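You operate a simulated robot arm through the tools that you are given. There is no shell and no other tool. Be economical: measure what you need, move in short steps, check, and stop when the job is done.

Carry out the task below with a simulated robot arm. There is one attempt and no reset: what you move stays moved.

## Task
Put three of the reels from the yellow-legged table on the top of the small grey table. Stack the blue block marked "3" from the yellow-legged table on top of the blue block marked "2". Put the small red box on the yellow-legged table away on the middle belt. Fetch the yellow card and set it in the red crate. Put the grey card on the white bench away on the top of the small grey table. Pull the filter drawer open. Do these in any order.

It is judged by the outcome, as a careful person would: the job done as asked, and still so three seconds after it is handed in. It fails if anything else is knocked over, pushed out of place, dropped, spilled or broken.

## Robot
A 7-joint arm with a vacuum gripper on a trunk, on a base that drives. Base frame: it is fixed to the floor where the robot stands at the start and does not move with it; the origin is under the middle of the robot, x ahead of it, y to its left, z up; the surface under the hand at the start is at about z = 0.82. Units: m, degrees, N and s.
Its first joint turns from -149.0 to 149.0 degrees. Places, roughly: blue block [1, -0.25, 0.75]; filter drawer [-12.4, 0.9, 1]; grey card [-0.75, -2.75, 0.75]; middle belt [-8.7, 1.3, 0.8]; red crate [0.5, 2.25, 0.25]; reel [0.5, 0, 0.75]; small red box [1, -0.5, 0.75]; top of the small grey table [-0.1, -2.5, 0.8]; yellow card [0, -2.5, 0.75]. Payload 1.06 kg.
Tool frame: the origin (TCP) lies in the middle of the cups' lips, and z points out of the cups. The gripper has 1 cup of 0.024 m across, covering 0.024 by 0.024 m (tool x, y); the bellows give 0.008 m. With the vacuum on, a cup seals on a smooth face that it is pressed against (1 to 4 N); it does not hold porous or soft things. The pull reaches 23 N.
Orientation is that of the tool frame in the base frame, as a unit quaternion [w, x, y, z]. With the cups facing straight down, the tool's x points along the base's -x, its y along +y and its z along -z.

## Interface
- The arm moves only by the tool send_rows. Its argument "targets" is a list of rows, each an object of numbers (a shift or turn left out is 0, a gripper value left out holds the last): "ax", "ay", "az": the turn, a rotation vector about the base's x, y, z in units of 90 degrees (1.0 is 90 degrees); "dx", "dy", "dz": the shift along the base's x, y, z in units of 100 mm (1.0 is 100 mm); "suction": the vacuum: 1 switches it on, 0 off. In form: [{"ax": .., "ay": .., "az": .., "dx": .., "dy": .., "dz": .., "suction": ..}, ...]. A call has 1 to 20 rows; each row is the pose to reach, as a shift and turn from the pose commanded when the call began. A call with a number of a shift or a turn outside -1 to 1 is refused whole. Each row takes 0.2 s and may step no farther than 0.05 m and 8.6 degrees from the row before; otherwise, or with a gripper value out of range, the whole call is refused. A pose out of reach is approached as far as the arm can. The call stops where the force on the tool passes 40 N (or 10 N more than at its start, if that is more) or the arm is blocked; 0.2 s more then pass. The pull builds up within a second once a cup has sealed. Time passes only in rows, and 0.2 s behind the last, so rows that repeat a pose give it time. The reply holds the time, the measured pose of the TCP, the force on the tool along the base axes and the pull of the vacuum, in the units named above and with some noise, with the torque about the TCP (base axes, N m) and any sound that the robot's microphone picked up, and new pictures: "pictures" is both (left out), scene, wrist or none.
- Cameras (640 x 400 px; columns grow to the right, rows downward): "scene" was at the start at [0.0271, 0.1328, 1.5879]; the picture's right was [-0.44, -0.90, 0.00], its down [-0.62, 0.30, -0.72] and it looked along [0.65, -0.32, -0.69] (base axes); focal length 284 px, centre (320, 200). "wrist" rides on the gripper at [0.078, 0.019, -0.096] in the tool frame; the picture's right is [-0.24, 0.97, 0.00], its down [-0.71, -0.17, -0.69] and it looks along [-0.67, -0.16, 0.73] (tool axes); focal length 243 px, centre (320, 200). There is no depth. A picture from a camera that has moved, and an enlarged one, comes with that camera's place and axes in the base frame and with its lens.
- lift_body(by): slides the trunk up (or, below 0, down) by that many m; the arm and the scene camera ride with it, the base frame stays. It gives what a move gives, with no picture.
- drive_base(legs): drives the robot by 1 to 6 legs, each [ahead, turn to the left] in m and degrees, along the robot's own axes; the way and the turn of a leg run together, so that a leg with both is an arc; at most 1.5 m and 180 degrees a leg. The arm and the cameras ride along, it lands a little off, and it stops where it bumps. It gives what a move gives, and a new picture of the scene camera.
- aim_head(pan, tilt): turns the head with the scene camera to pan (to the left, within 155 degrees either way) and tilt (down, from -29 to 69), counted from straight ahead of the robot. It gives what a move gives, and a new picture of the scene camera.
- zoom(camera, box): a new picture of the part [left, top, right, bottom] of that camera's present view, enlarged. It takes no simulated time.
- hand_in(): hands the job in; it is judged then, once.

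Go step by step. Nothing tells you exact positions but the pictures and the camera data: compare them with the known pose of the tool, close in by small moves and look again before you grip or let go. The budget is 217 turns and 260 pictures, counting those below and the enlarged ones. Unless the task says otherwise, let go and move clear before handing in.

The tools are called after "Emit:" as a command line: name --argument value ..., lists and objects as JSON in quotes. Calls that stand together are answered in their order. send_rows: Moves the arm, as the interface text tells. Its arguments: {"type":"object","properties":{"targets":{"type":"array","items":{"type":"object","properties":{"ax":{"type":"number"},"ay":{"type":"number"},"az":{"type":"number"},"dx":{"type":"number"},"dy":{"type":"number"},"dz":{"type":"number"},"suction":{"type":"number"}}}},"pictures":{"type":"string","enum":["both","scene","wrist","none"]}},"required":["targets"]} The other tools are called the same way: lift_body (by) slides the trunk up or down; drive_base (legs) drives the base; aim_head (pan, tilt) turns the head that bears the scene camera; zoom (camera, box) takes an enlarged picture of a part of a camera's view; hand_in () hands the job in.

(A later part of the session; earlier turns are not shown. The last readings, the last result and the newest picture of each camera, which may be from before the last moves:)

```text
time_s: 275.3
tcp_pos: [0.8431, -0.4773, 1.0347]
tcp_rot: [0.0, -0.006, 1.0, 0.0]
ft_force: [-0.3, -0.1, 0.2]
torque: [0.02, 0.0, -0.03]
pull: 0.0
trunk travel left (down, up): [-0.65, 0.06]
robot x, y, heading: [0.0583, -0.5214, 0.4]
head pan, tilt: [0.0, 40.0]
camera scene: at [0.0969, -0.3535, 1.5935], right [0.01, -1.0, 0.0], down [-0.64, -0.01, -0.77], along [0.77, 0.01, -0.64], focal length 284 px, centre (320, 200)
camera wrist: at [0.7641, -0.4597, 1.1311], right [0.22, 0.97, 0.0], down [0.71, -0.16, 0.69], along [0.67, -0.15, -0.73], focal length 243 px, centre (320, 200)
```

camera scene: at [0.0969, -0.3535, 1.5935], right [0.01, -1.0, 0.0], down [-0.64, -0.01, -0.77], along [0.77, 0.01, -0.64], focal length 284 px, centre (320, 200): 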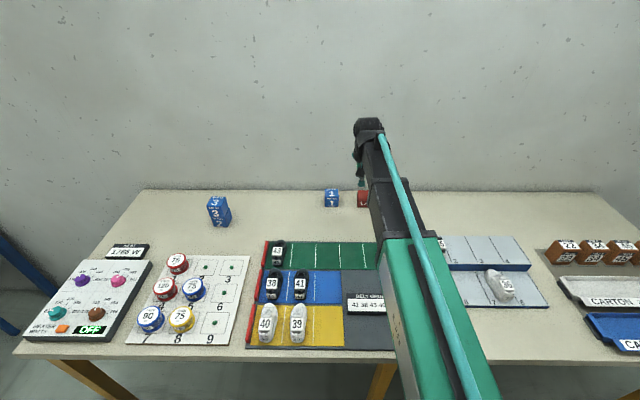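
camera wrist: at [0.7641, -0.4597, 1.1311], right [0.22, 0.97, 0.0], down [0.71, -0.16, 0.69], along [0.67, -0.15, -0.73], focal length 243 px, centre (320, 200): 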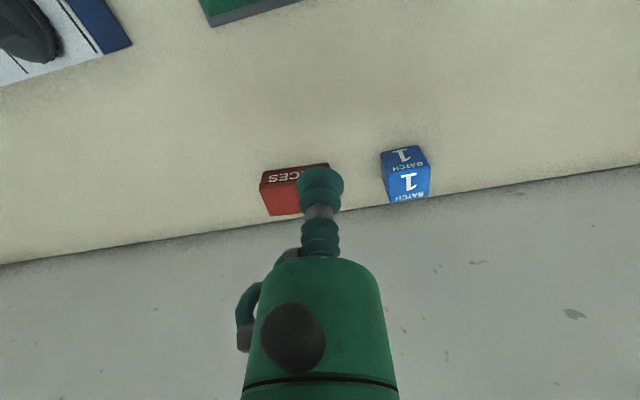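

The red box lies at about (1.0, -0.55). I'll creep 4 cm ahead and go above it.

Emit:
drive_base --legs '[[0.04, 0]]'

Emit:
send_rows --targets '[{"dx": 0.35, "dy": -0.25}, {"dx": 0.7, "dy": -0.5}, {"dx": 0.95, "dy": -0.7, "dz": -0.2}, {"dx": 0.95, "dy": -0.7, "dz": -0.6}, {"dx": 0.95, "dy": -0.7, "dz": -0.9}, {"dx": 0.95, "dy": -0.7, "dz": -0.9}]' --pictures "wrist"

```text
time_s: 276.2
tcp_pos: [0.8829, -0.4781, 1.0345]
tcp_rot: [0.0, -0.006, 1.0, 0.0]
ft_force: [0.0, -0.6, -0.3]
torque: [0.03, 0.02, 0.0]
pull: 0.2
trunk travel left (down, up): [-0.65, 0.06]
robot x, y, heading: [0.1025, -0.5217, 0.8]
head pan, tilt: [0.0, 40.0]
camera scene: at [0.1379, -0.353, 1.5934], right [0.01, -1.0, 0.0], down [-0.64, -0.01, -0.77], along [0.77, 0.01, -0.64], focal length 284 px, centre (320, 200)
```

scene: 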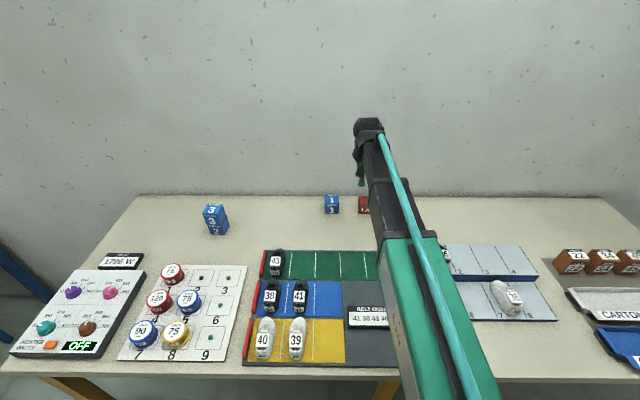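

```text
time_s: 277.6
tcp_pos: [0.9779, -0.5467, 0.9439]
tcp_rot: [0.0, -0.006, 1.0, 0.0]
ft_force: [-0.2, -0.6, 0.6]
torque: [-0.01, -0.01, 0.04]
pull: 0.1
trunk travel left (down, up): [-0.65, 0.06]
robot x, y, heading: [0.0978, -0.5244, 0.2]
head pan, tilt: [0.0, 40.0]
camera wrist: at [0.8996, -0.5278, 1.0399], right [0.22, 0.97, 0.0], down [0.71, -0.16, 0.69], along [0.67, -0.15, -0.73], focal length 243 px, centre (320, 200)
```

wrist: 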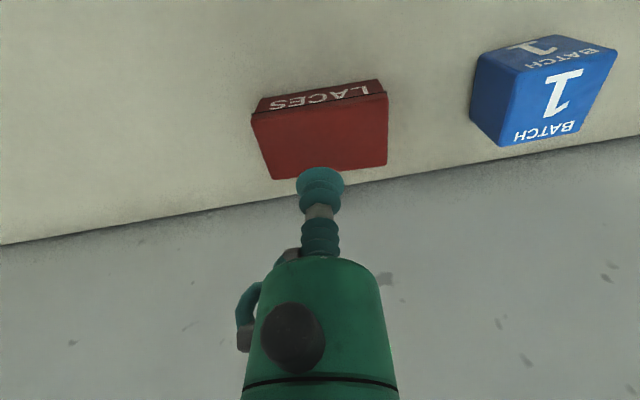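

The red box's top is centred at about (1.0, -0.548). Going down with suction.

Emit:
send_rows --targets '[{"dx": 0.22, "dz": -0.3, "suction": 1}, {"dx": 0.22, "dz": -0.6}, {"dx": 0.22, "dz": -0.75}, {"dx": 0.22, "dz": -0.8}, {"dx": 0.22, "dz": -0.83}, {"dx": 0.22, "dz": -0.83}, {"dx": 0.22, "dz": -0.83}]' --pictures "none"

```text
time_s: 279.2
tcp_pos: [0.9998, -0.5478, 0.863]
tcp_rot: [0.001, -0.007, 1.0, -0.001]
ft_force: [6.5, 1.1, 14.5]
torque: [0.03, 0.04, -0.01]
pull: 22.8
trunk travel left (down, up): [-0.65, 0.06]
robot x, y, heading: [0.1013, -0.5245, 0.5]
head pan, tilt: [0.0, 40.0]
```

Sealed. Lifting, retracting, and then looking toward the belt line far behind.

Emit:
send_rows --targets '[{"dz": 0.1}, {"dz": 0.4}, {"dz": 0.8}, {"dz": 1.0}, {"dx": -0.4, "dz": 1.0}, {"dx": -0.8, "dz": 1.0}, {"dx": -1.0, "dz": 1.0}]' --pictures "none"

Emit:
send_rows --targets '[{"dx": -0.3, "dz": 0.3}, {"dx": -0.6, "dz": 0.6}, {"dx": -0.9, "dz": 0.9}, {"dx": -1.0, "dz": 1.0}]' --pictures "wrist"

Emit:
drive_base --legs '[[-0.6, 0], [0, -90], [0, -85]]'

Emit:
aim_head --pan -5 --tilt 12

```text
time_s: 280.8
tcp_pos: [0.8966, -0.5472, 0.9621]
tcp_rot: [0.0, -0.006, 1.0, 0.0]
ft_force: [-0.4, -0.2, -0.8]
torque: [-0.01, 0.02, 0.0]
pull: 23.1
trunk travel left (down, up): [-0.65, 0.06]
robot x, y, heading: [0.0999, -0.5209, 0.8]
head pan, tilt: [0.0, 40.0]
```

```text
time_s: 281.8
tcp_pos: [0.7974, -0.5482, 1.0614]
tcp_rot: [0.0, -0.006, 1.0, 0.0]
ft_force: [0.0, 0.8, -1.3]
torque: [0.01, 0.01, -0.02]
pull: 23.2
trunk travel left (down, up): [-0.65, 0.06]
robot x, y, heading: [0.1003, -0.519, 0.9]
head pan, tilt: [0.0, 40.0]
camera wrist: at [0.7197, -0.5306, 1.1581], right [0.22, 0.97, 0.0], down [0.71, -0.16, 0.69], along [0.67, -0.15, -0.73], focal length 243 px, centre (320, 200)
```

wrist: 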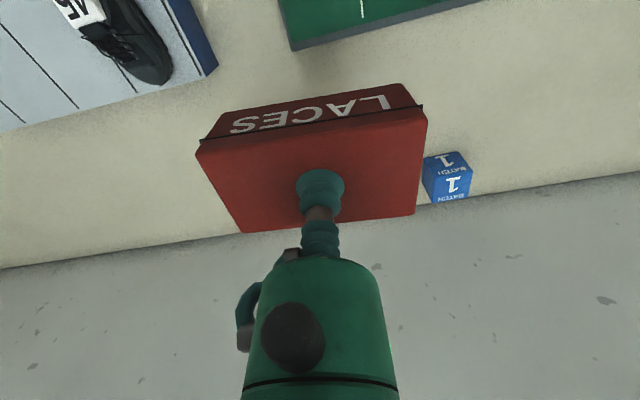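

```text
time_s: 292.6
tcp_pos: [-1.1949, -0.5843, 1.0629]
tcp_rot: [-0.001, 0.998, 0.061, 0.0]
ft_force: [0.4, 0.7, -0.5]
torque: [0.04, 0.04, 0.01]
pull: 22.7
trunk travel left (down, up): [-0.65, 0.06]
robot x, y, heading: [-0.4991, -0.5312, -173.1]
head pan, tilt: [0.0, 40.0]
camera scene: at [-0.5186, -0.7074, 1.5935], right [-0.12, 0.99, 0.0], down [0.64, 0.08, -0.77], along [-0.76, -0.09, -0.64], focal length 284 px, centre (320, 200)
```

scene: 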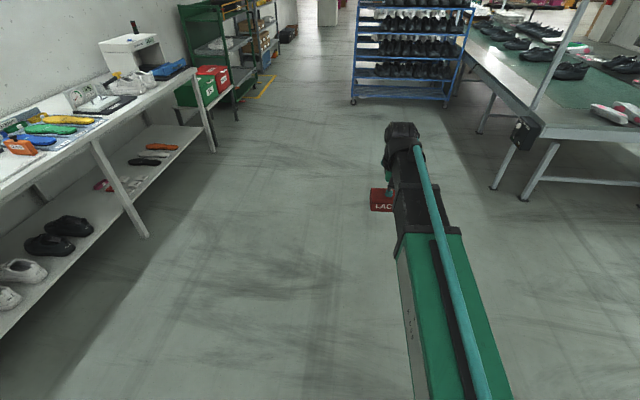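

```text
time_s: 293.5
tcp_pos: [-1.1949, -0.5841, 1.0619]
tcp_rot: [0.0, 0.998, 0.062, 0.0]
ft_force: [0.2, 0.1, -1.5]
torque: [0.01, 0.04, -0.01]
pull: 22.8
trunk travel left (down, up): [-0.65, 0.06]
robot x, y, heading: [-0.4974, -0.5323, -172.7]
head pan, tilt: [-5.0, 12.0]
camera scene: at [-0.5274, -0.7005, 1.6378], right [-0.04, 1.0, 0.0], down [0.21, 0.01, -0.98], along [-0.98, -0.04, -0.21], focal length 284 px, centre (320, 200)
```

scene: 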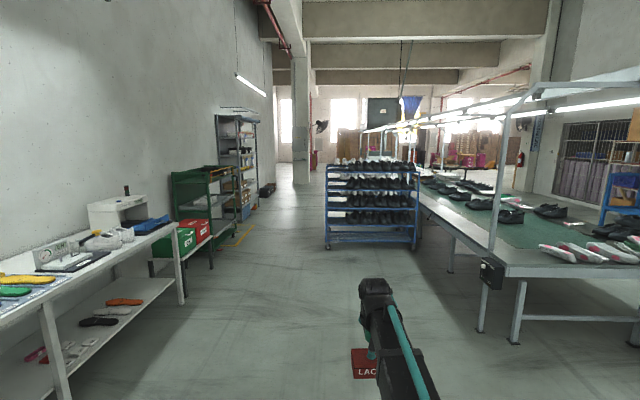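

I see the belt line along y≈0.6–2, a blue shoe rack at x≈-4.7 (y -0.75…0.58), and a corridor at y≈-1.5. I'll drive into the corridor.

Emit:
drive_base --legs '[[0, 13], [1.4, 0], [1.26, 0], [0, -20]]'

```text
time_s: 308.4
tcp_pos: [-3.7203, -1.3792, 1.0625]
tcp_rot: [0.0, 1.0, -0.007, 0.0]
ft_force: [0.7, -0.1, -0.6]
torque: [0.04, 0.03, 0.0]
pull: 22.9
trunk travel left (down, up): [-0.65, 0.06]
robot x, y, heading: [-3.023, -1.4256, 179.0]
head pan, tilt: [-5.0, 12.0]
camera scene: at [-3.0745, -1.5859, 1.6379], right [0.1, 0.99, 0.0], down [0.21, -0.02, -0.98], along [-0.97, 0.1, -0.21], focal length 284 px, centre (320, 200)
```

scene: 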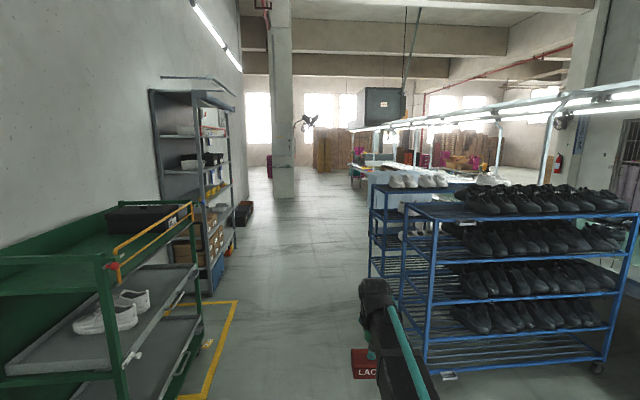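

The corridor is clear. Driving 3.2 m on.

Emit:
drive_base --legs '[[0, 1.5], [1.5, 0], [1.5, 0], [0.3, 0]]'

Emit:
aim_head --pan -35 --tilt 18

```text
time_s: 324.9
tcp_pos: [-7.0348, -1.3481, 1.0621]
tcp_rot: [-0.001, 1.0, -0.006, 0.0]
ft_force: [-1.1, 0.0, -0.9]
torque: [0.02, 0.0, 0.04]
pull: 22.9
trunk travel left (down, up): [-0.65, 0.06]
robot x, y, heading: [-6.3382, -1.393, 179.6]
head pan, tilt: [-5.0, 12.0]
camera scene: at [-6.39, -1.5541, 1.6379], right [0.1, 1.0, 0.0], down [0.21, -0.02, -0.98], along [-0.97, 0.1, -0.21], focal length 284 px, centre (320, 200)
```

scene: 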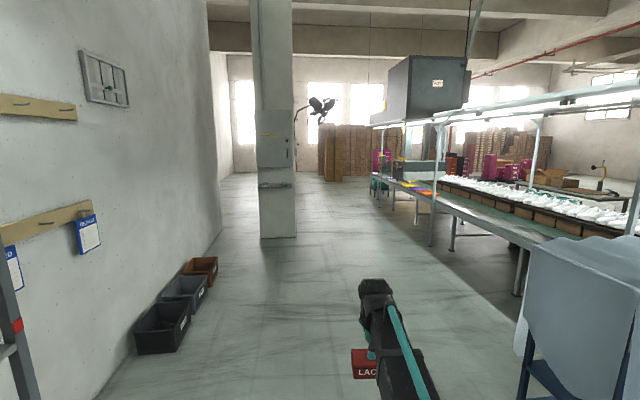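

```text
time_s: 325.9
tcp_pos: [-7.0351, -1.3491, 1.0626]
tcp_rot: [0.0, 1.0, -0.006, 0.0]
ft_force: [0.2, -0.5, -1.4]
torque: [0.02, 0.0, 0.01]
pull: 23.3
trunk travel left (down, up): [-0.65, 0.06]
robot x, y, heading: [-6.3374, -1.3906, 179.4]
head pan, tilt: [-35.0, 18.0]
camera scene: at [-6.3723, -1.5089, 1.6282], right [0.58, 0.81, 0.0], down [0.25, -0.18, -0.95], along [-0.77, 0.55, -0.31], focal length 284 px, centre (320, 200)
```

scene: 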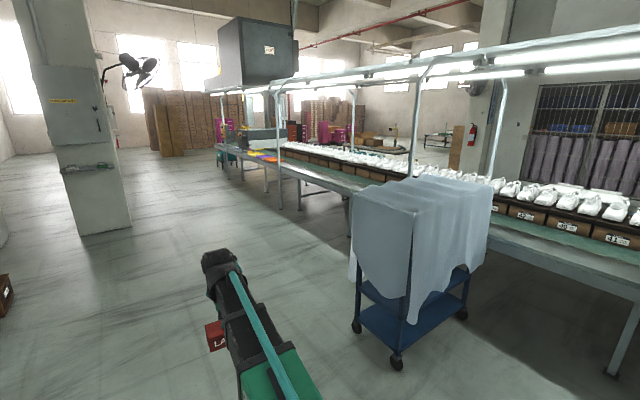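

The line with white shoes is on the right; the middle belt should be at x≈-8.7, y≈1.3. I'll drive alongside and face it.

Emit:
drive_base --legs '[[1.4, 0], [0.96, 0], [0, -89.4]]'

Emit:
aim_head --pan 0 --tilt 22

```text
time_s: 341.3
tcp_pos: [-8.7028, -0.6842, 1.0617]
tcp_rot: [0.0, 0.717, -0.697, 0.0]
ft_force: [0.6, 0.3, -0.3]
torque: [0.01, 0.0, -0.01]
pull: 22.6
trunk travel left (down, up): [-0.65, 0.06]
robot x, y, heading: [-8.7187, -1.3833, 91.5]
head pan, tilt: [-35.0, 18.0]
camera scene: at [-8.8372, -1.3552, 1.6282], right [0.83, -0.55, 0.0], down [-0.17, -0.26, -0.95], along [0.52, 0.79, -0.31], focal length 284 px, centre (320, 200)
```

scene: 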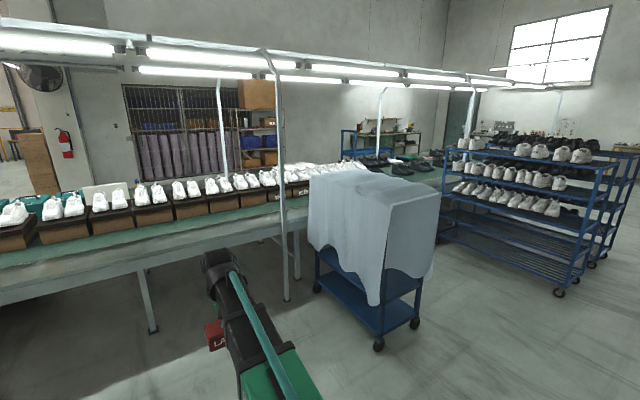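

```text
time_s: 342.3
tcp_pos: [-8.7021, -0.6843, 1.0607]
tcp_rot: [0.0, 0.717, -0.697, 0.0]
ft_force: [0.0, -0.6, -1.1]
torque: [0.01, -0.01, -0.03]
pull: 23.2
trunk travel left (down, up): [-0.65, 0.06]
robot x, y, heading: [-8.7188, -1.3794, 91.7]
head pan, tilt: [0.0, 22.0]
camera scene: at [-8.8912, -1.3404, 1.6217], right [1.0, 0.03, 0.0], down [0.01, -0.37, -0.93], along [-0.02, 0.93, -0.37], focal length 284 px, centre (320, 200)
```

scene: 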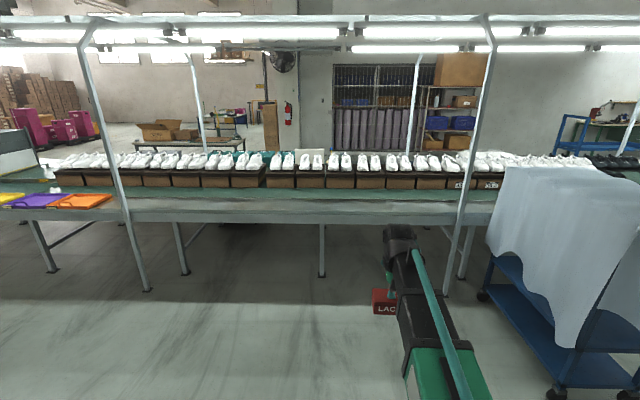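

Emit:
zoom --camera "scene" --box '[240, 130, 480, 280]'

Emit:
zoom --camera "scene" --box '[0, 110, 240, 260]'

```text
2.67 times, centred on (360, 205) of scene
camera zoom: at [-8.8912, -1.3404, 1.6217], right [1.0, 0.03, 0.0], down [0.01, -0.37, -0.93], along [-0.02, 0.93, -0.37], focal length 757 px, centre (213, 187)
```

zoom: 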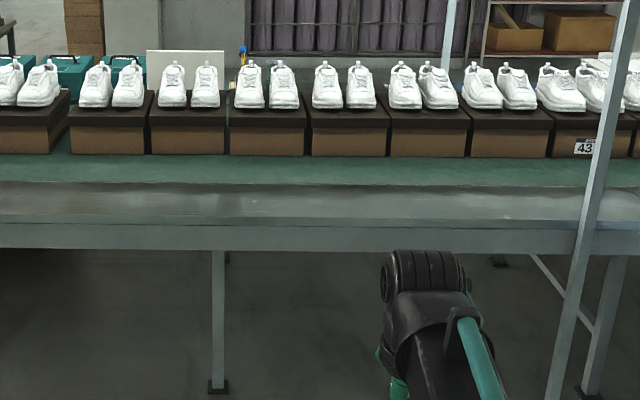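

```text
2.67 times, centred on (120, 185) of scene
camera zoom: at [-8.8912, -1.3404, 1.6217], right [1.0, 0.03, 0.0], down [0.01, -0.37, -0.93], along [-0.02, 0.93, -0.37], focal length 757 px, centre (853, 240)
```

zoom: 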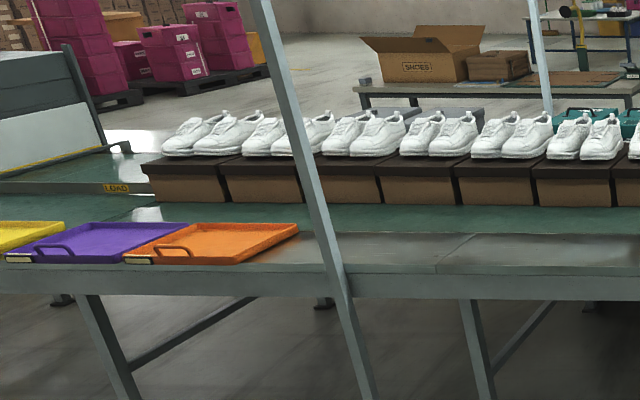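

The green belt's free strip in front of the shoe boxes spans y≈0.69–0.95 at z≈0.8, between posts at x≈-10.4 and -7.9. I'll drive up to the line.

Emit:
drive_base --legs '[[1.0, 0], [0.3, 0]]'

Emit:
aim_head --pan 10 --tilt 40

Emit:
zoom --camera "wrist" --box '[0, 0, 640, 400]'

```text
time_s: 349.1
tcp_pos: [-8.7862, 0.6092, 1.0622]
tcp_rot: [0.0, 0.728, -0.685, -0.001]
ft_force: [-0.2, -0.1, -1.5]
torque: [0.0, 0.04, 0.0]
pull: 22.6
trunk travel left (down, up): [-0.65, 0.06]
robot x, y, heading: [-8.7795, -0.0874, 93.3]
head pan, tilt: [0.0, 22.0]
camera scene: at [-8.9527, -0.0535, 1.6216], right [1.0, 0.06, 0.0], down [0.02, -0.37, -0.93], along [-0.06, 0.93, -0.38], focal length 284 px, centre (320, 200)
```

scene: 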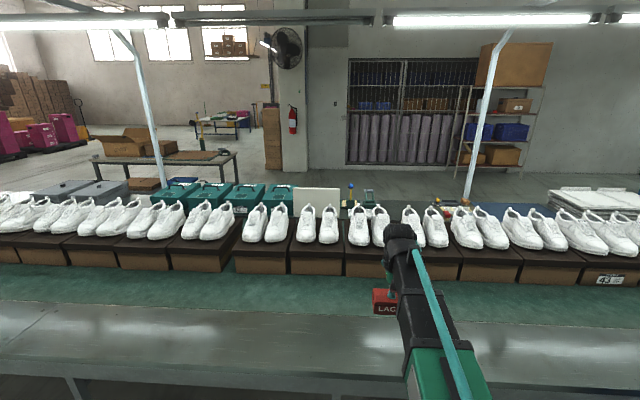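

```text
time_s: 349.9
tcp_pos: [-8.7863, 0.6075, 1.0626]
tcp_rot: [0.0, 0.728, -0.686, 0.0]
ft_force: [0.4, -0.7, -0.8]
torque: [0.0, 0.01, 0.03]
pull: 22.8
trunk travel left (down, up): [-0.65, 0.06]
robot x, y, heading: [-8.7783, -0.0907, 93.5]
head pan, tilt: [10.0, 40.0]
camera scene: at [-8.9668, -0.0643, 1.5936], right [0.97, 0.23, 0.0], down [0.15, -0.62, -0.77], along [-0.18, 0.75, -0.64], focal length 284 px, centre (320, 200)
```

scene: 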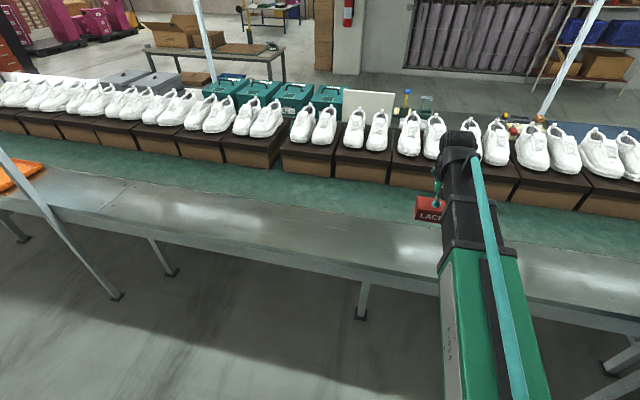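

```text
1.00 times, centred on (320, 200) of wrist (not enlarged: the box is as wide or as high as the picture)
camera zoom: at [-8.8004, 0.5295, 1.1576], right [-0.98, 0.17, 0.0], down [0.13, 0.72, 0.69], along [0.12, 0.67, -0.73], focal length 243 px, centre (320, 200)
```

zoom: 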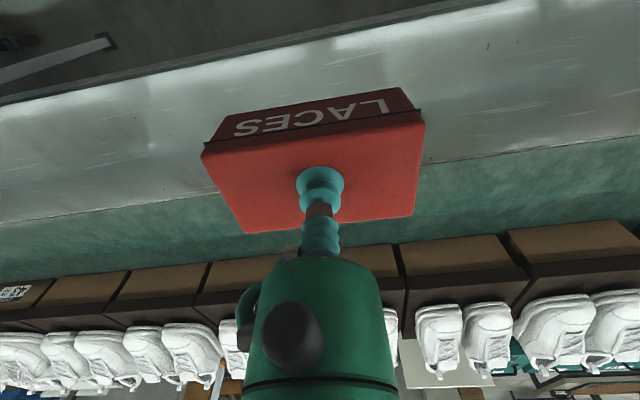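

The belt strip seems to be at z≈0.75 and y≈0.85–1.09. I'll drive 0.17 m closer, then extend.

Emit:
drive_base --legs '[[0.17, -3.4]]'

Emit:
send_rows --targets '[{"dy": 0.4}, {"dy": 0.8}, {"dy": 1.0, "dz": -0.3}, {"dy": 1.0, "dz": -0.7}, {"dy": 1.0, "dz": -1.0}]' --pictures "both"

```text
time_s: 351.4
tcp_pos: [-8.7509, 0.7797, 1.0627]
tcp_rot: [0.001, 0.709, -0.706, 0.0]
ft_force: [-0.7, 0.9, -0.9]
torque: [-0.03, -0.01, 0.01]
pull: 22.6
trunk travel left (down, up): [-0.65, 0.06]
robot x, y, heading: [-8.7836, 0.0799, 90.0]
head pan, tilt: [10.0, 40.0]
camera scene: at [-8.9705, 0.1189, 1.5934], right [0.98, 0.18, 0.0], down [0.11, -0.63, -0.77], along [-0.14, 0.75, -0.64], focal length 284 px, centre (320, 200)
```

scene: 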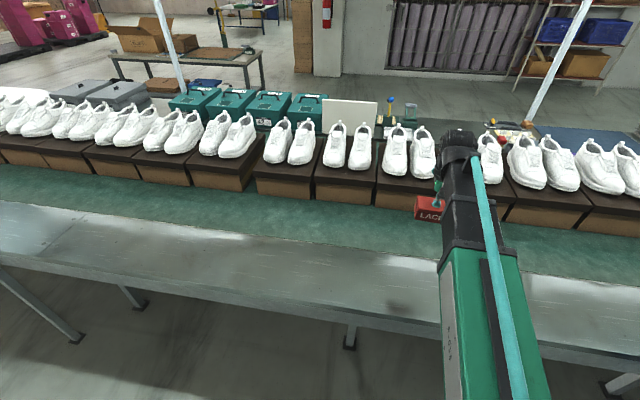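

```text
time_s: 352.6
tcp_pos: [-8.7494, 0.879, 0.9605]
tcp_rot: [0.0, 0.708, -0.706, 0.001]
ft_force: [-0.7, 0.0, -1.5]
torque: [-0.02, -0.01, -0.01]
pull: 23.3
trunk travel left (down, up): [-0.65, 0.06]
robot x, y, heading: [-8.7826, 0.0832, 90.2]
head pan, tilt: [10.0, 40.0]
camera scene: at [-8.9705, 0.1178, 1.5935], right [0.98, 0.18, 0.0], down [0.11, -0.63, -0.77], along [-0.14, 0.75, -0.64], focal length 284 px, centre (320, 200)
camera wrist: at [-8.7686, 0.8006, 1.0573], right [-0.97, 0.23, 0.0], down [0.17, 0.71, 0.69], along [0.16, 0.67, -0.73], focal length 243 px, centre (320, 200)
```

scene: 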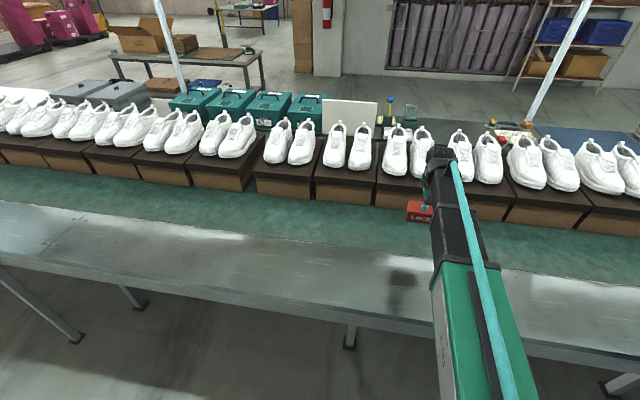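
wrist: 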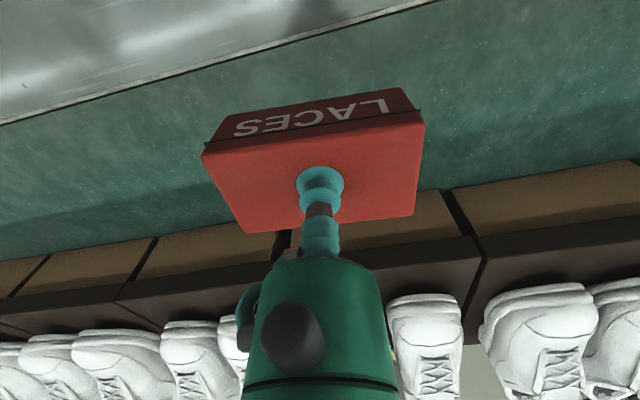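

The free strip is y≈0.85–1.115; I'll aim at y≈0.97 and lower.

Emit:
send_rows --targets '[{"dy": 0.4}, {"dy": 0.85}, {"dy": 0.9, "dz": -0.4}, {"dy": 0.9, "dz": -0.8}, {"dy": 0.9, "dz": -1.0}, {"dy": 0.9, "dz": -1.0}]' --pictures "wrist"

Emit:
zoom --camera "scene" --box '[350, 140, 510, 260]'

```text
time_s: 354.0
tcp_pos: [-8.7514, 0.9696, 0.8596]
tcp_rot: [0.0, 0.708, -0.706, 0.0]
ft_force: [0.0, -0.1, -1.3]
torque: [-0.02, 0.01, 0.02]
pull: 22.6
trunk travel left (down, up): [-0.65, 0.06]
robot x, y, heading: [-8.7864, 0.0816, 90.3]
head pan, tilt: [10.0, 40.0]
camera wrist: at [-8.7701, 0.8907, 0.9559], right [-0.97, 0.23, 0.0], down [0.17, 0.71, 0.69], along [0.16, 0.67, -0.73], focal length 243 px, centre (320, 200)
```

wrist: 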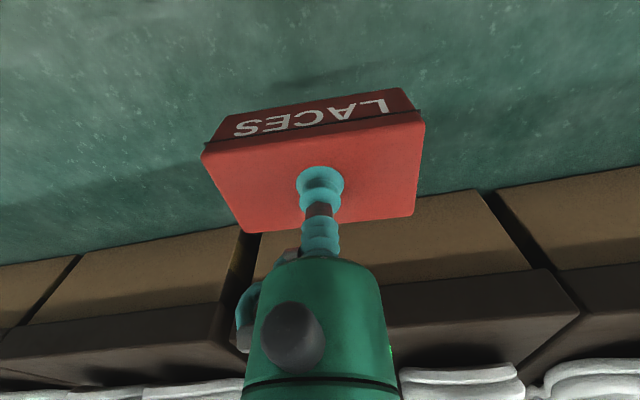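

```text
3.33 times, centred on (430, 200) of scene
camera zoom: at [-8.9705, 0.1177, 1.5935], right [0.98, 0.18, 0.0], down [0.11, -0.63, -0.77], along [-0.14, 0.75, -0.64], focal length 946 px, centre (-47, 200)
```

zoom: 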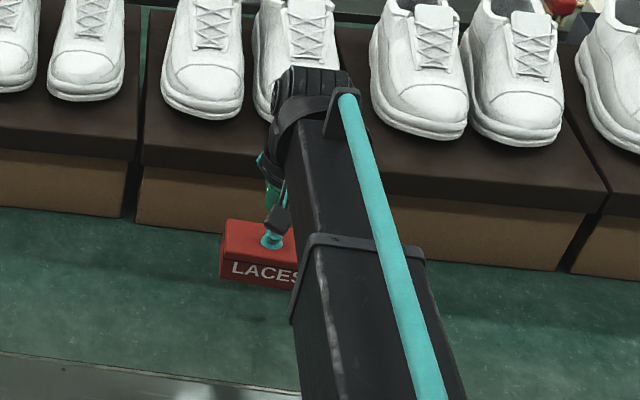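

Clear of everything. Lowering stepwise until contact.

Emit:
send_rows --targets '[{"dz": -0.1}, {"dz": -0.2}, {"dz": -0.2}]' --pictures "none"

Emit:
send_rows --targets '[{"dz": -0.05}, {"dz": -0.1}, {"dz": -0.1}]' --pictures "wrist"

```text
time_s: 354.8
tcp_pos: [-8.7508, 0.9674, 0.8419]
tcp_rot: [0.0, 0.709, -0.706, 0.0]
ft_force: [-0.4, 0.0, -0.5]
torque: [0.01, -0.01, -0.01]
pull: 22.9
trunk travel left (down, up): [-0.65, 0.06]
robot x, y, heading: [-8.7821, 0.0805, 90.2]
head pan, tilt: [10.0, 40.0]
```

```text
time_s: 355.6
tcp_pos: [-8.751, 0.9685, 0.8317]
tcp_rot: [0.0, 0.708, -0.706, 0.0]
ft_force: [-0.3, 0.7, -0.8]
torque: [0.02, -0.02, 0.02]
pull: 23.2
trunk travel left (down, up): [-0.65, 0.06]
robot x, y, heading: [-8.7834, 0.0787, 90.1]
head pan, tilt: [10.0, 40.0]
camera wrist: at [-8.77, 0.8912, 0.9274], right [-0.97, 0.23, 0.0], down [0.17, 0.71, 0.69], along [0.16, 0.67, -0.73], focal length 243 px, centre (320, 200)
```

wrist: 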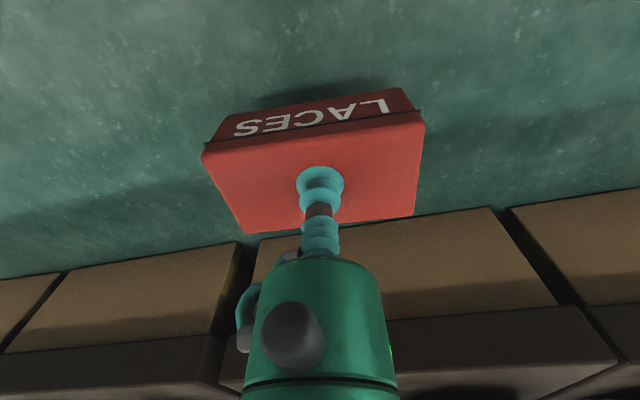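

Emit:
send_rows --targets '[{"dz": -0.05}, {"dz": -0.1}, {"dz": -0.1}]' --pictures "none"

Emit:
send_rows --targets '[{"dz": -0.03}, {"dz": -0.06}, {"dz": -0.06}]' --pictures "none"

Emit:
send_rows --targets '[{"dz": -0.03}, {"dz": -0.06}, {"dz": -0.06}]' --pictures "wrist"

```text
time_s: 356.4
tcp_pos: [-8.7507, 0.9688, 0.8213]
tcp_rot: [0.0, 0.709, -0.705, 0.0]
ft_force: [0.0, -0.3, -0.7]
torque: [-0.01, 0.0, -0.02]
pull: 22.5
trunk travel left (down, up): [-0.65, 0.06]
robot x, y, heading: [-8.7848, 0.0813, 90.2]
head pan, tilt: [10.0, 40.0]
```

```text
time_s: 357.2
tcp_pos: [-8.7495, 0.9695, 0.8154]
tcp_rot: [-0.001, 0.709, -0.706, 0.0]
ft_force: [0.1, -0.4, -1.1]
torque: [-0.03, -0.01, 0.0]
pull: 23.0
trunk travel left (down, up): [-0.65, 0.06]
robot x, y, heading: [-8.7829, 0.0804, 90.2]
head pan, tilt: [10.0, 40.0]
```

```text
time_s: 358.0
tcp_pos: [-8.7503, 0.9691, 0.8097]
tcp_rot: [0.0, 0.709, -0.706, 0.001]
ft_force: [0.1, 0.1, -1.1]
torque: [0.0, 0.02, 0.0]
pull: 22.9
trunk travel left (down, up): [-0.65, 0.06]
robot x, y, heading: [-8.7816, 0.0835, 90.2]
head pan, tilt: [10.0, 40.0]
camera wrist: at [-8.7694, 0.8915, 0.9051], right [-0.97, 0.23, 0.0], down [0.17, 0.71, 0.69], along [0.16, 0.67, -0.73], focal length 243 px, centre (320, 200)
```

wrist: 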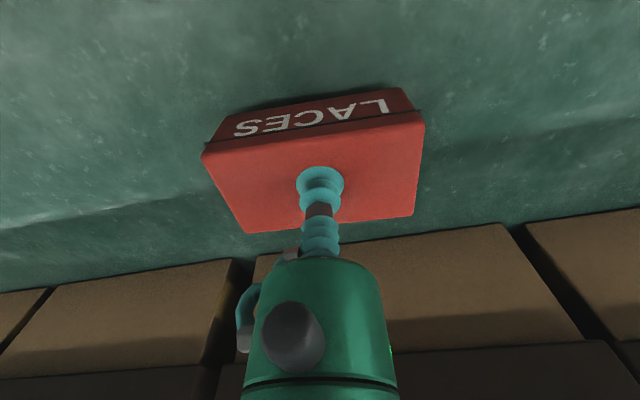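

Nearly there; the shadow closes in. A few more millimetres.

Emit:
send_rows --targets '[{"dz": -0.03}, {"dz": -0.06}, {"dz": -0.06}]' --pictures "none"

Emit:
send_rows --targets '[{"dz": -0.03}, {"dz": -0.05}, {"dz": -0.05}]' --pictures "none"

```text
time_s: 358.8
tcp_pos: [-8.7505, 0.9684, 0.8034]
tcp_rot: [-0.001, 0.709, -0.706, 0.0]
ft_force: [-0.6, 0.3, -0.5]
torque: [0.0, 0.02, 0.02]
pull: 23.1
trunk travel left (down, up): [-0.65, 0.06]
robot x, y, heading: [-8.7841, 0.0808, 90.0]
head pan, tilt: [10.0, 40.0]
```

```text
time_s: 359.6
tcp_pos: [-8.7511, 0.9686, 0.7989]
tcp_rot: [0.0, 0.708, -0.706, 0.001]
ft_force: [0.3, -1.3, -0.9]
torque: [0.03, 0.0, 0.01]
pull: 22.4
trunk travel left (down, up): [-0.65, 0.06]
robot x, y, heading: [-8.7839, 0.0802, 90.4]
head pan, tilt: [10.0, 40.0]
```

Emit:
send_rows --targets '[{"dz": -0.03}, {"dz": -0.05}, {"dz": -0.05}]' --pictures "none"

Emit:
send_rows --targets '[{"dz": -0.03}, {"dz": -0.05}, {"dz": -0.05}]' --pictures "wrist"

```text
time_s: 360.4
tcp_pos: [-8.7506, 0.9679, 0.7961]
tcp_rot: [-0.002, 0.709, -0.706, 0.0]
ft_force: [2.0, 3.3, 13.8]
torque: [0.01, 0.02, -0.02]
pull: 23.2
trunk travel left (down, up): [-0.65, 0.06]
robot x, y, heading: [-8.7832, 0.0807, 90.1]
head pan, tilt: [10.0, 40.0]
```

```text
time_s: 361.2
tcp_pos: [-8.7517, 0.9695, 0.7906]
tcp_rot: [-0.001, 0.708, -0.706, 0.0]
ft_force: [-0.5, 7.0, 17.0]
torque: [-0.02, 0.04, 0.03]
pull: 22.8
trunk travel left (down, up): [-0.65, 0.06]
robot x, y, heading: [-8.7849, 0.0794, 90.2]
head pan, tilt: [10.0, 40.0]
camera wrist: at [-8.7692, 0.8906, 0.8857], right [-0.97, 0.23, 0.0], down [0.17, 0.71, 0.69], along [0.16, 0.67, -0.73], focal length 243 px, centre (320, 200)
```

wrist: 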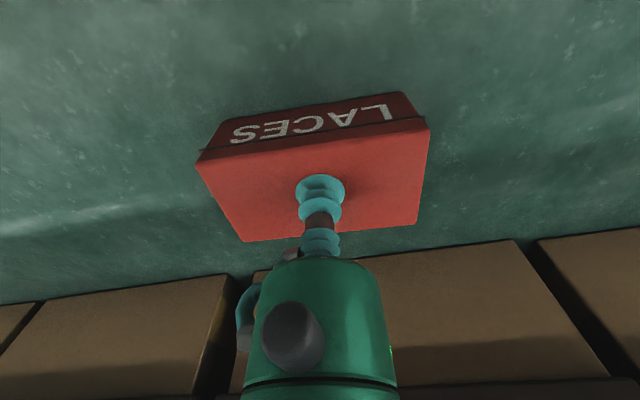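

Resting on the belt. Releasing and rising.

Emit:
send_rows --targets '[{"suction": 0, "dz": 0.03}, {"dz": 0.05}, {"dz": 0.05}, {"dz": 0.05}, {"dz": 0.15}, {"dz": 0.5}, {"dz": 1.0}]' --pictures "none"

Emit:
send_rows --targets '[{"dz": 0.4}, {"dz": 0.8}, {"dz": 1.0}, {"dz": 1.0, "dy": -0.4}, {"dz": 1.0, "dy": -0.8}]' --pictures "both"

```text
time_s: 362.8
tcp_pos: [-8.75, 0.9697, 0.888]
tcp_rot: [0.001, 0.708, -0.706, 0.0]
ft_force: [-0.5, 0.5, -0.1]
torque: [0.01, -0.03, 0.03]
pull: 0.2
trunk travel left (down, up): [-0.65, 0.06]
robot x, y, heading: [-8.784, 0.0829, 90.1]
head pan, tilt: [10.0, 40.0]
```

```text
time_s: 364.0
tcp_pos: [-8.7508, 0.8872, 0.9902]
tcp_rot: [0.0, 0.708, -0.706, 0.0]
ft_force: [0.5, -0.3, 0.5]
torque: [0.01, 0.01, -0.02]
pull: 0.0
trunk travel left (down, up): [-0.65, 0.06]
robot x, y, heading: [-8.7866, 0.0803, 90.2]
head pan, tilt: [10.0, 40.0]
camera scene: at [-8.9705, 0.1172, 1.5935], right [0.98, 0.18, 0.0], down [0.11, -0.63, -0.77], along [-0.14, 0.75, -0.64], focal length 284 px, centre (320, 200)
camera wrist: at [-8.7699, 0.8102, 1.0863], right [-0.97, 0.23, 0.0], down [0.17, 0.71, 0.69], along [0.16, 0.67, -0.73], focal length 243 px, centre (320, 200)
```

scene: 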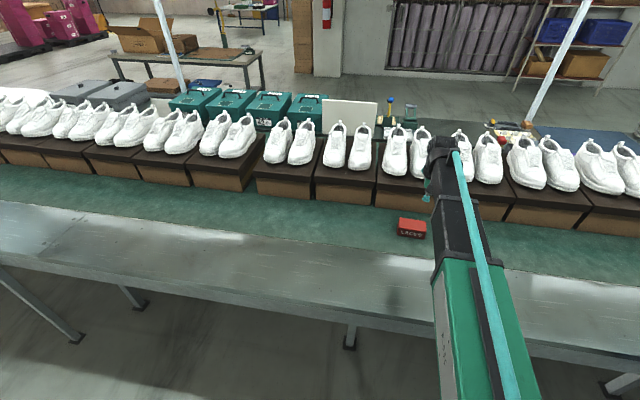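
wrist: 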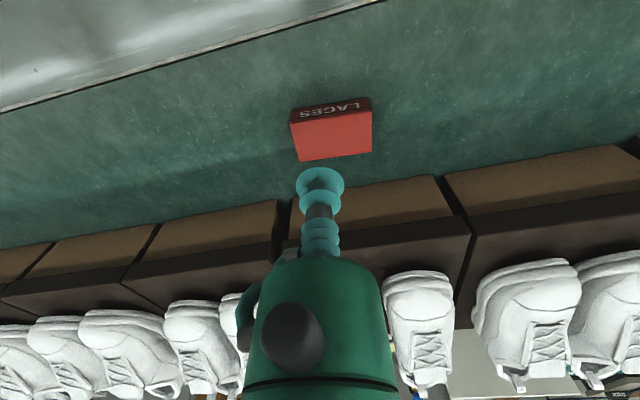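

The red box rests on the belt. Now backing out and looking toward the filter drawer, to the far left.

Emit:
drive_base --legs '[[-1.2, 0], [0, 89.5]]'

Emit:
aim_head --pan -25 --tilt 12

```text
time_s: 373.9
tcp_pos: [-9.585, -1.0941, 0.9898]
tcp_rot: [-0.001, 1.0, 0.0, 0.0]
ft_force: [-0.1, -0.1, -1.0]
torque: [-0.01, 0.01, 0.01]
pull: 0.1
trunk travel left (down, up): [-0.65, 0.06]
robot x, y, heading: [-8.7825, -1.1307, -179.8]
head pan, tilt: [10.0, 40.0]
camera scene: at [-8.8172, -1.3148, 1.5935], right [-0.18, 0.98, 0.0], down [0.63, 0.11, -0.77], along [-0.75, -0.13, -0.64], focal length 284 px, centre (320, 200)
```

scene: 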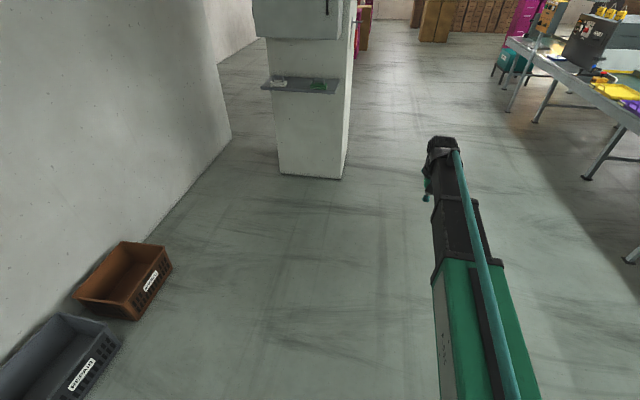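

```text
time_s: 374.9
tcp_pos: [-9.586, -1.0949, 0.9903]
tcp_rot: [0.0, 1.0, 0.001, 0.001]
ft_force: [-0.3, 0.0, -0.5]
torque: [0.02, 0.02, -0.01]
pull: 0.0
trunk travel left (down, up): [-0.65, 0.06]
robot x, y, heading: [-8.777, -1.1307, -179.9]
head pan, tilt: [-25.0, 12.0]
camera scene: at [-8.8181, -1.2606, 1.6379], right [0.42, 0.91, 0.0], down [0.19, -0.09, -0.98], along [-0.89, 0.41, -0.21], focal length 284 px, centre (320, 200)
```

scene: 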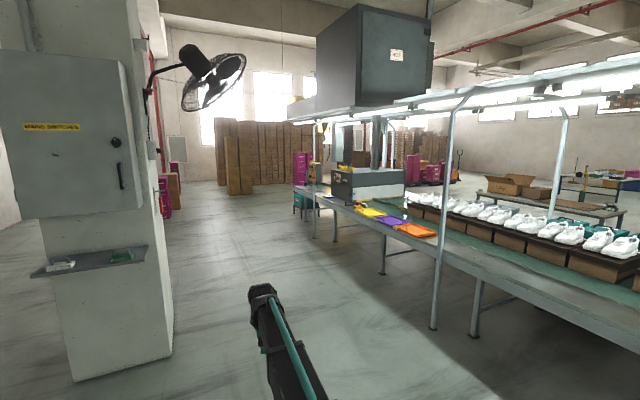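

Emit:
zoom --camera "scene" --box '[290, 120, 450, 220]'

```text
4.00 times, centred on (370, 170) of scene
camera zoom: at [-8.8181, -1.2606, 1.6379], right [0.42, 0.91, 0.0], down [0.19, -0.09, -0.98], along [-0.89, 0.41, -0.21], focal length 1135 px, centre (120, 320)
```

zoom: 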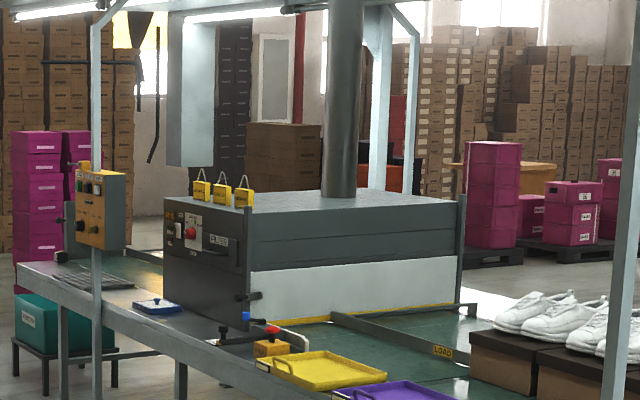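

The filter drawer is on the dark face of the oven under the hood. I'll drive along y≈-0.7 between pillar and line to x≈-12.4.

Emit:
drive_base --legs '[[0, -15], [1.5, 0], [0, 15], [1.2, 0]]'

Emit:
aim_head --pan -60 --tilt 15

```text
time_s: 389.9
tcp_pos: [-12.2501, -0.6782, 0.9909]
tcp_rot: [0.001, 1.0, -0.007, 0.0]
ft_force: [0.6, 1.1, 0.0]
torque: [-0.02, -0.05, 0.04]
pull: 0.1
trunk travel left (down, up): [-0.65, 0.06]
robot x, y, heading: [-11.4383, -0.7255, 179.3]
head pan, tilt: [-25.0, 12.0]
camera scene: at [-11.4854, -0.8545, 1.6379], right [0.43, 0.9, 0.0], down [0.19, -0.09, -0.98], along [-0.88, 0.43, -0.21], focal length 284 px, centre (320, 200)
```

scene: 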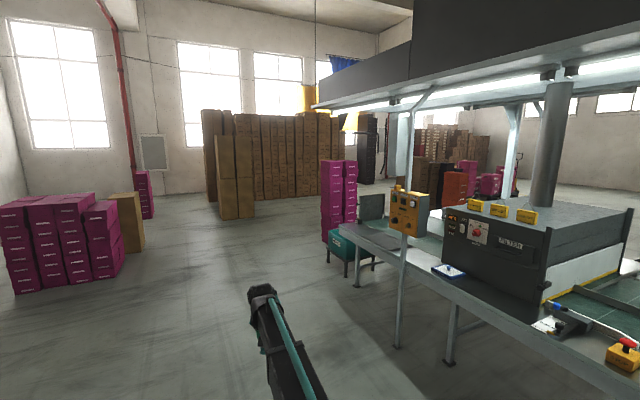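

```text
time_s: 390.9
tcp_pos: [-12.2484, -0.6772, 0.9904]
tcp_rot: [0.0, 1.0, -0.006, 0.0]
ft_force: [0.4, 0.6, 0.1]
torque: [0.01, 0.0, 0.0]
pull: 0.0
trunk travel left (down, up): [-0.65, 0.06]
robot x, y, heading: [-11.441, -0.7266, 179.1]
head pan, tilt: [-60.0, 15.0]
camera scene: at [-11.4469, -0.8135, 1.6331], right [0.87, 0.49, 0.0], down [0.13, -0.23, -0.97], along [-0.47, 0.84, -0.26], focal length 284 px, centre (320, 200)
```

scene: 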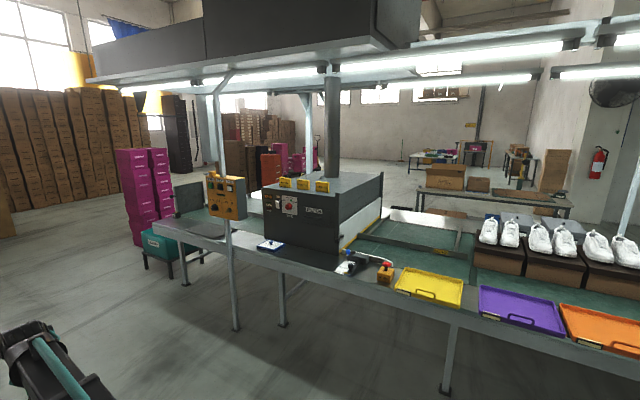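

Emit:
zoom --camera "scene" --box '[190, 150, 410, 290]'

```text
2.86 times, centred on (300, 220) of scene
camera zoom: at [-11.4469, -0.8135, 1.6331], right [0.87, 0.49, 0.0], down [0.13, -0.23, -0.97], along [-0.47, 0.84, -0.26], focal length 811 px, centre (377, 143)
```

zoom: 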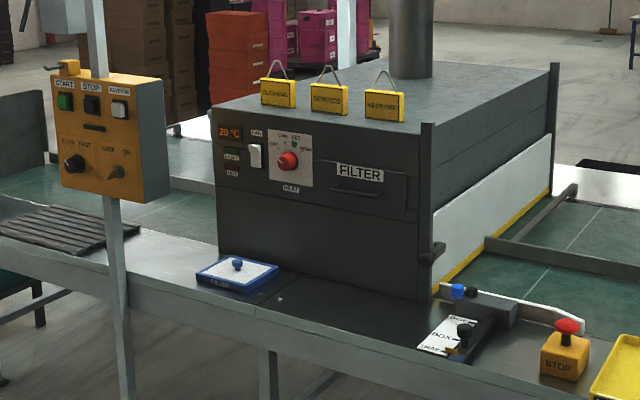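

The FILTER drawer front (label and bar handle) is at about (-12.40, 0.80, 1.06), facing -y. I'll drive in front of it and face it.

Emit:
drive_base --legs '[[0.96, 0], [0, -89], [0.5, 0]]'

Emit:
aim_head --pan 0 --tilt 30

```text
time_s: 402.2
tcp_pos: [-12.3567, 0.5961, 0.9905]
tcp_rot: [0.001, -0.706, 0.708, 0.001]
ft_force: [0.2, -0.1, 0.8]
torque: [0.01, -0.01, 0.0]
pull: 0.0
trunk travel left (down, up): [-0.65, 0.06]
robot x, y, heading: [-12.3967, -0.2142, 90.0]
head pan, tilt: [-60.0, 15.0]
camera scene: at [-12.4857, -0.2107, 1.633], right [0.5, -0.87, 0.0], down [-0.22, -0.13, -0.97], along [0.84, 0.48, -0.26], focal length 284 px, centre (320, 200)
```

scene: 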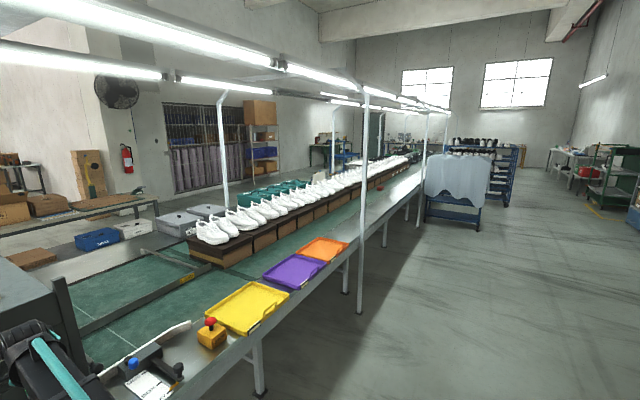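

```text
time_s: 403.5
tcp_pos: [-12.3581, 0.5953, 0.991]
tcp_rot: [0.0, 0.708, -0.707, 0.0]
ft_force: [0.1, -0.7, 0.0]
torque: [0.01, -0.02, -0.02]
pull: 0.1
trunk travel left (down, up): [-0.65, 0.06]
robot x, y, heading: [-12.3957, -0.2107, 90.0]
head pan, tilt: [0.0, 30.0]
camera scene: at [-12.5664, -0.1673, 1.6089], right [1.0, 0.0, 0.0], down [0.0, -0.5, -0.87], along [0.0, 0.87, -0.5], focal length 284 px, centre (320, 200)
```

scene: 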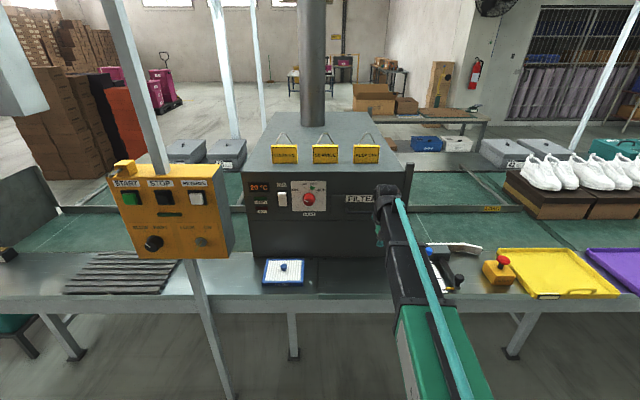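

The drawer label's centre is at about (-12.40, 0.805, 1.057). I'll turn the tool to point forward (+y) while staying back at y≈0.6.

Emit:
send_rows --targets '[{"ax": 0.08, "dx": -0.05, "dz": 0.05}, {"ax": 0.17, "dx": -0.1, "dz": 0.1}, {"ax": 0.25, "dx": -0.15, "dz": 0.15}, {"ax": 0.33, "dx": -0.2, "dz": 0.2}, {"ax": 0.42, "dx": -0.25, "dz": 0.3}, {"ax": 0.5, "dx": -0.3, "dz": 0.4}]' --pictures "both"

```text
time_s: 404.9
tcp_pos: [-12.3874, 0.5968, 1.0317]
tcp_rot: [0.271, -0.652, 0.654, 0.272]
ft_force: [0.3, 0.9, -0.5]
torque: [0.0, 0.05, 0.01]
pull: 0.2
trunk travel left (down, up): [-0.65, 0.06]
robot x, y, heading: [-12.3935, -0.2085, 89.9]
head pan, tilt: [0.0, 30.0]
camera scene: at [-12.5666, -0.1675, 1.6088], right [1.0, 0.0, 0.0], down [0.0, -0.5, -0.87], along [0.0, 0.87, -0.5], focal length 284 px, centre (320, 200)
camera wrist: at [-12.4065, 0.4735, 1.0434], right [-0.97, 0.17, 0.17], down [0.17, 0.01, 0.98], along [0.16, 0.99, -0.04], focal length 243 px, centre (320, 200)
```

scene: 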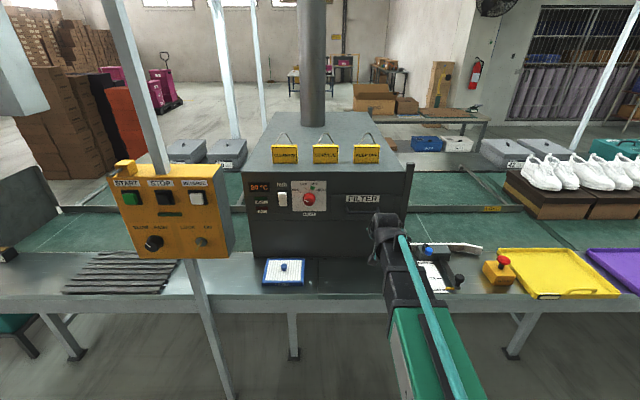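
wrist: 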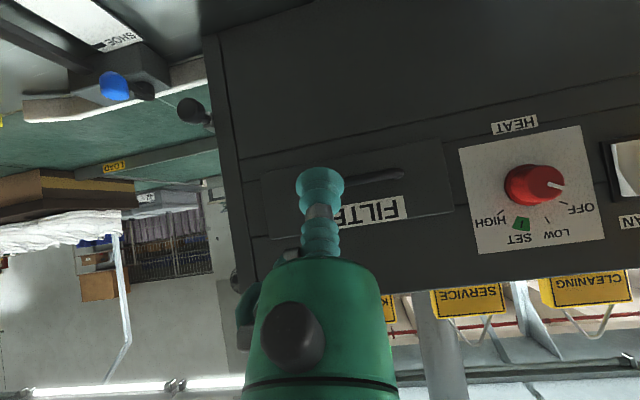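

The drawer with its handle and FILTER label is clear in both views. Completing the turn to horizontal.

Emit:
send_rows --targets '[{"ax": 0.08, "dz": 0.02}, {"ax": 0.17, "dz": 0.05}, {"ax": 0.25, "dz": 0.1}, {"ax": 0.33, "dz": 0.15}, {"ax": 0.42, "dz": 0.2}, {"ax": 0.5, "dx": -0.08, "dz": 0.23}, {"ax": 0.5, "dx": -0.1, "dz": 0.23}]' --pictures "both"

```text
time_s: 406.5
tcp_pos: [-12.3976, 0.597, 1.0542]
tcp_rot: [0.501, -0.499, 0.501, 0.5]
ft_force: [1.1, -0.7, -0.8]
torque: [0.01, 0.0, 0.01]
pull: 0.1
trunk travel left (down, up): [-0.65, 0.06]
robot x, y, heading: [-12.3954, -0.213, 89.8]
head pan, tilt: [0.0, 30.0]
camera scene: at [-12.5666, -0.1673, 1.6088], right [1.0, 0.0, 0.0], down [0.0, -0.5, -0.87], along [0.0, 0.87, -0.5], focal length 284 px, centre (320, 200)
camera wrist: at [-12.4167, 0.502, 0.9755], right [-0.97, 0.0, 0.24], down [0.17, -0.69, 0.71], along [0.16, 0.73, 0.67], focal length 243 px, centre (320, 200)
```

scene: 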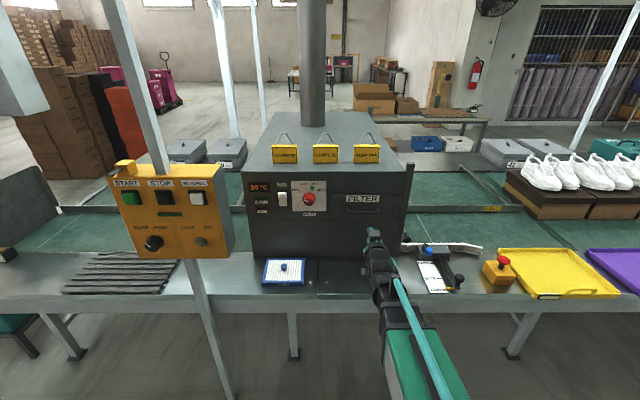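
wrist: 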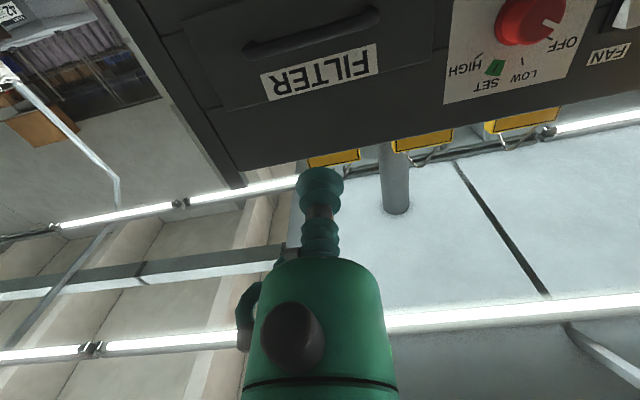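

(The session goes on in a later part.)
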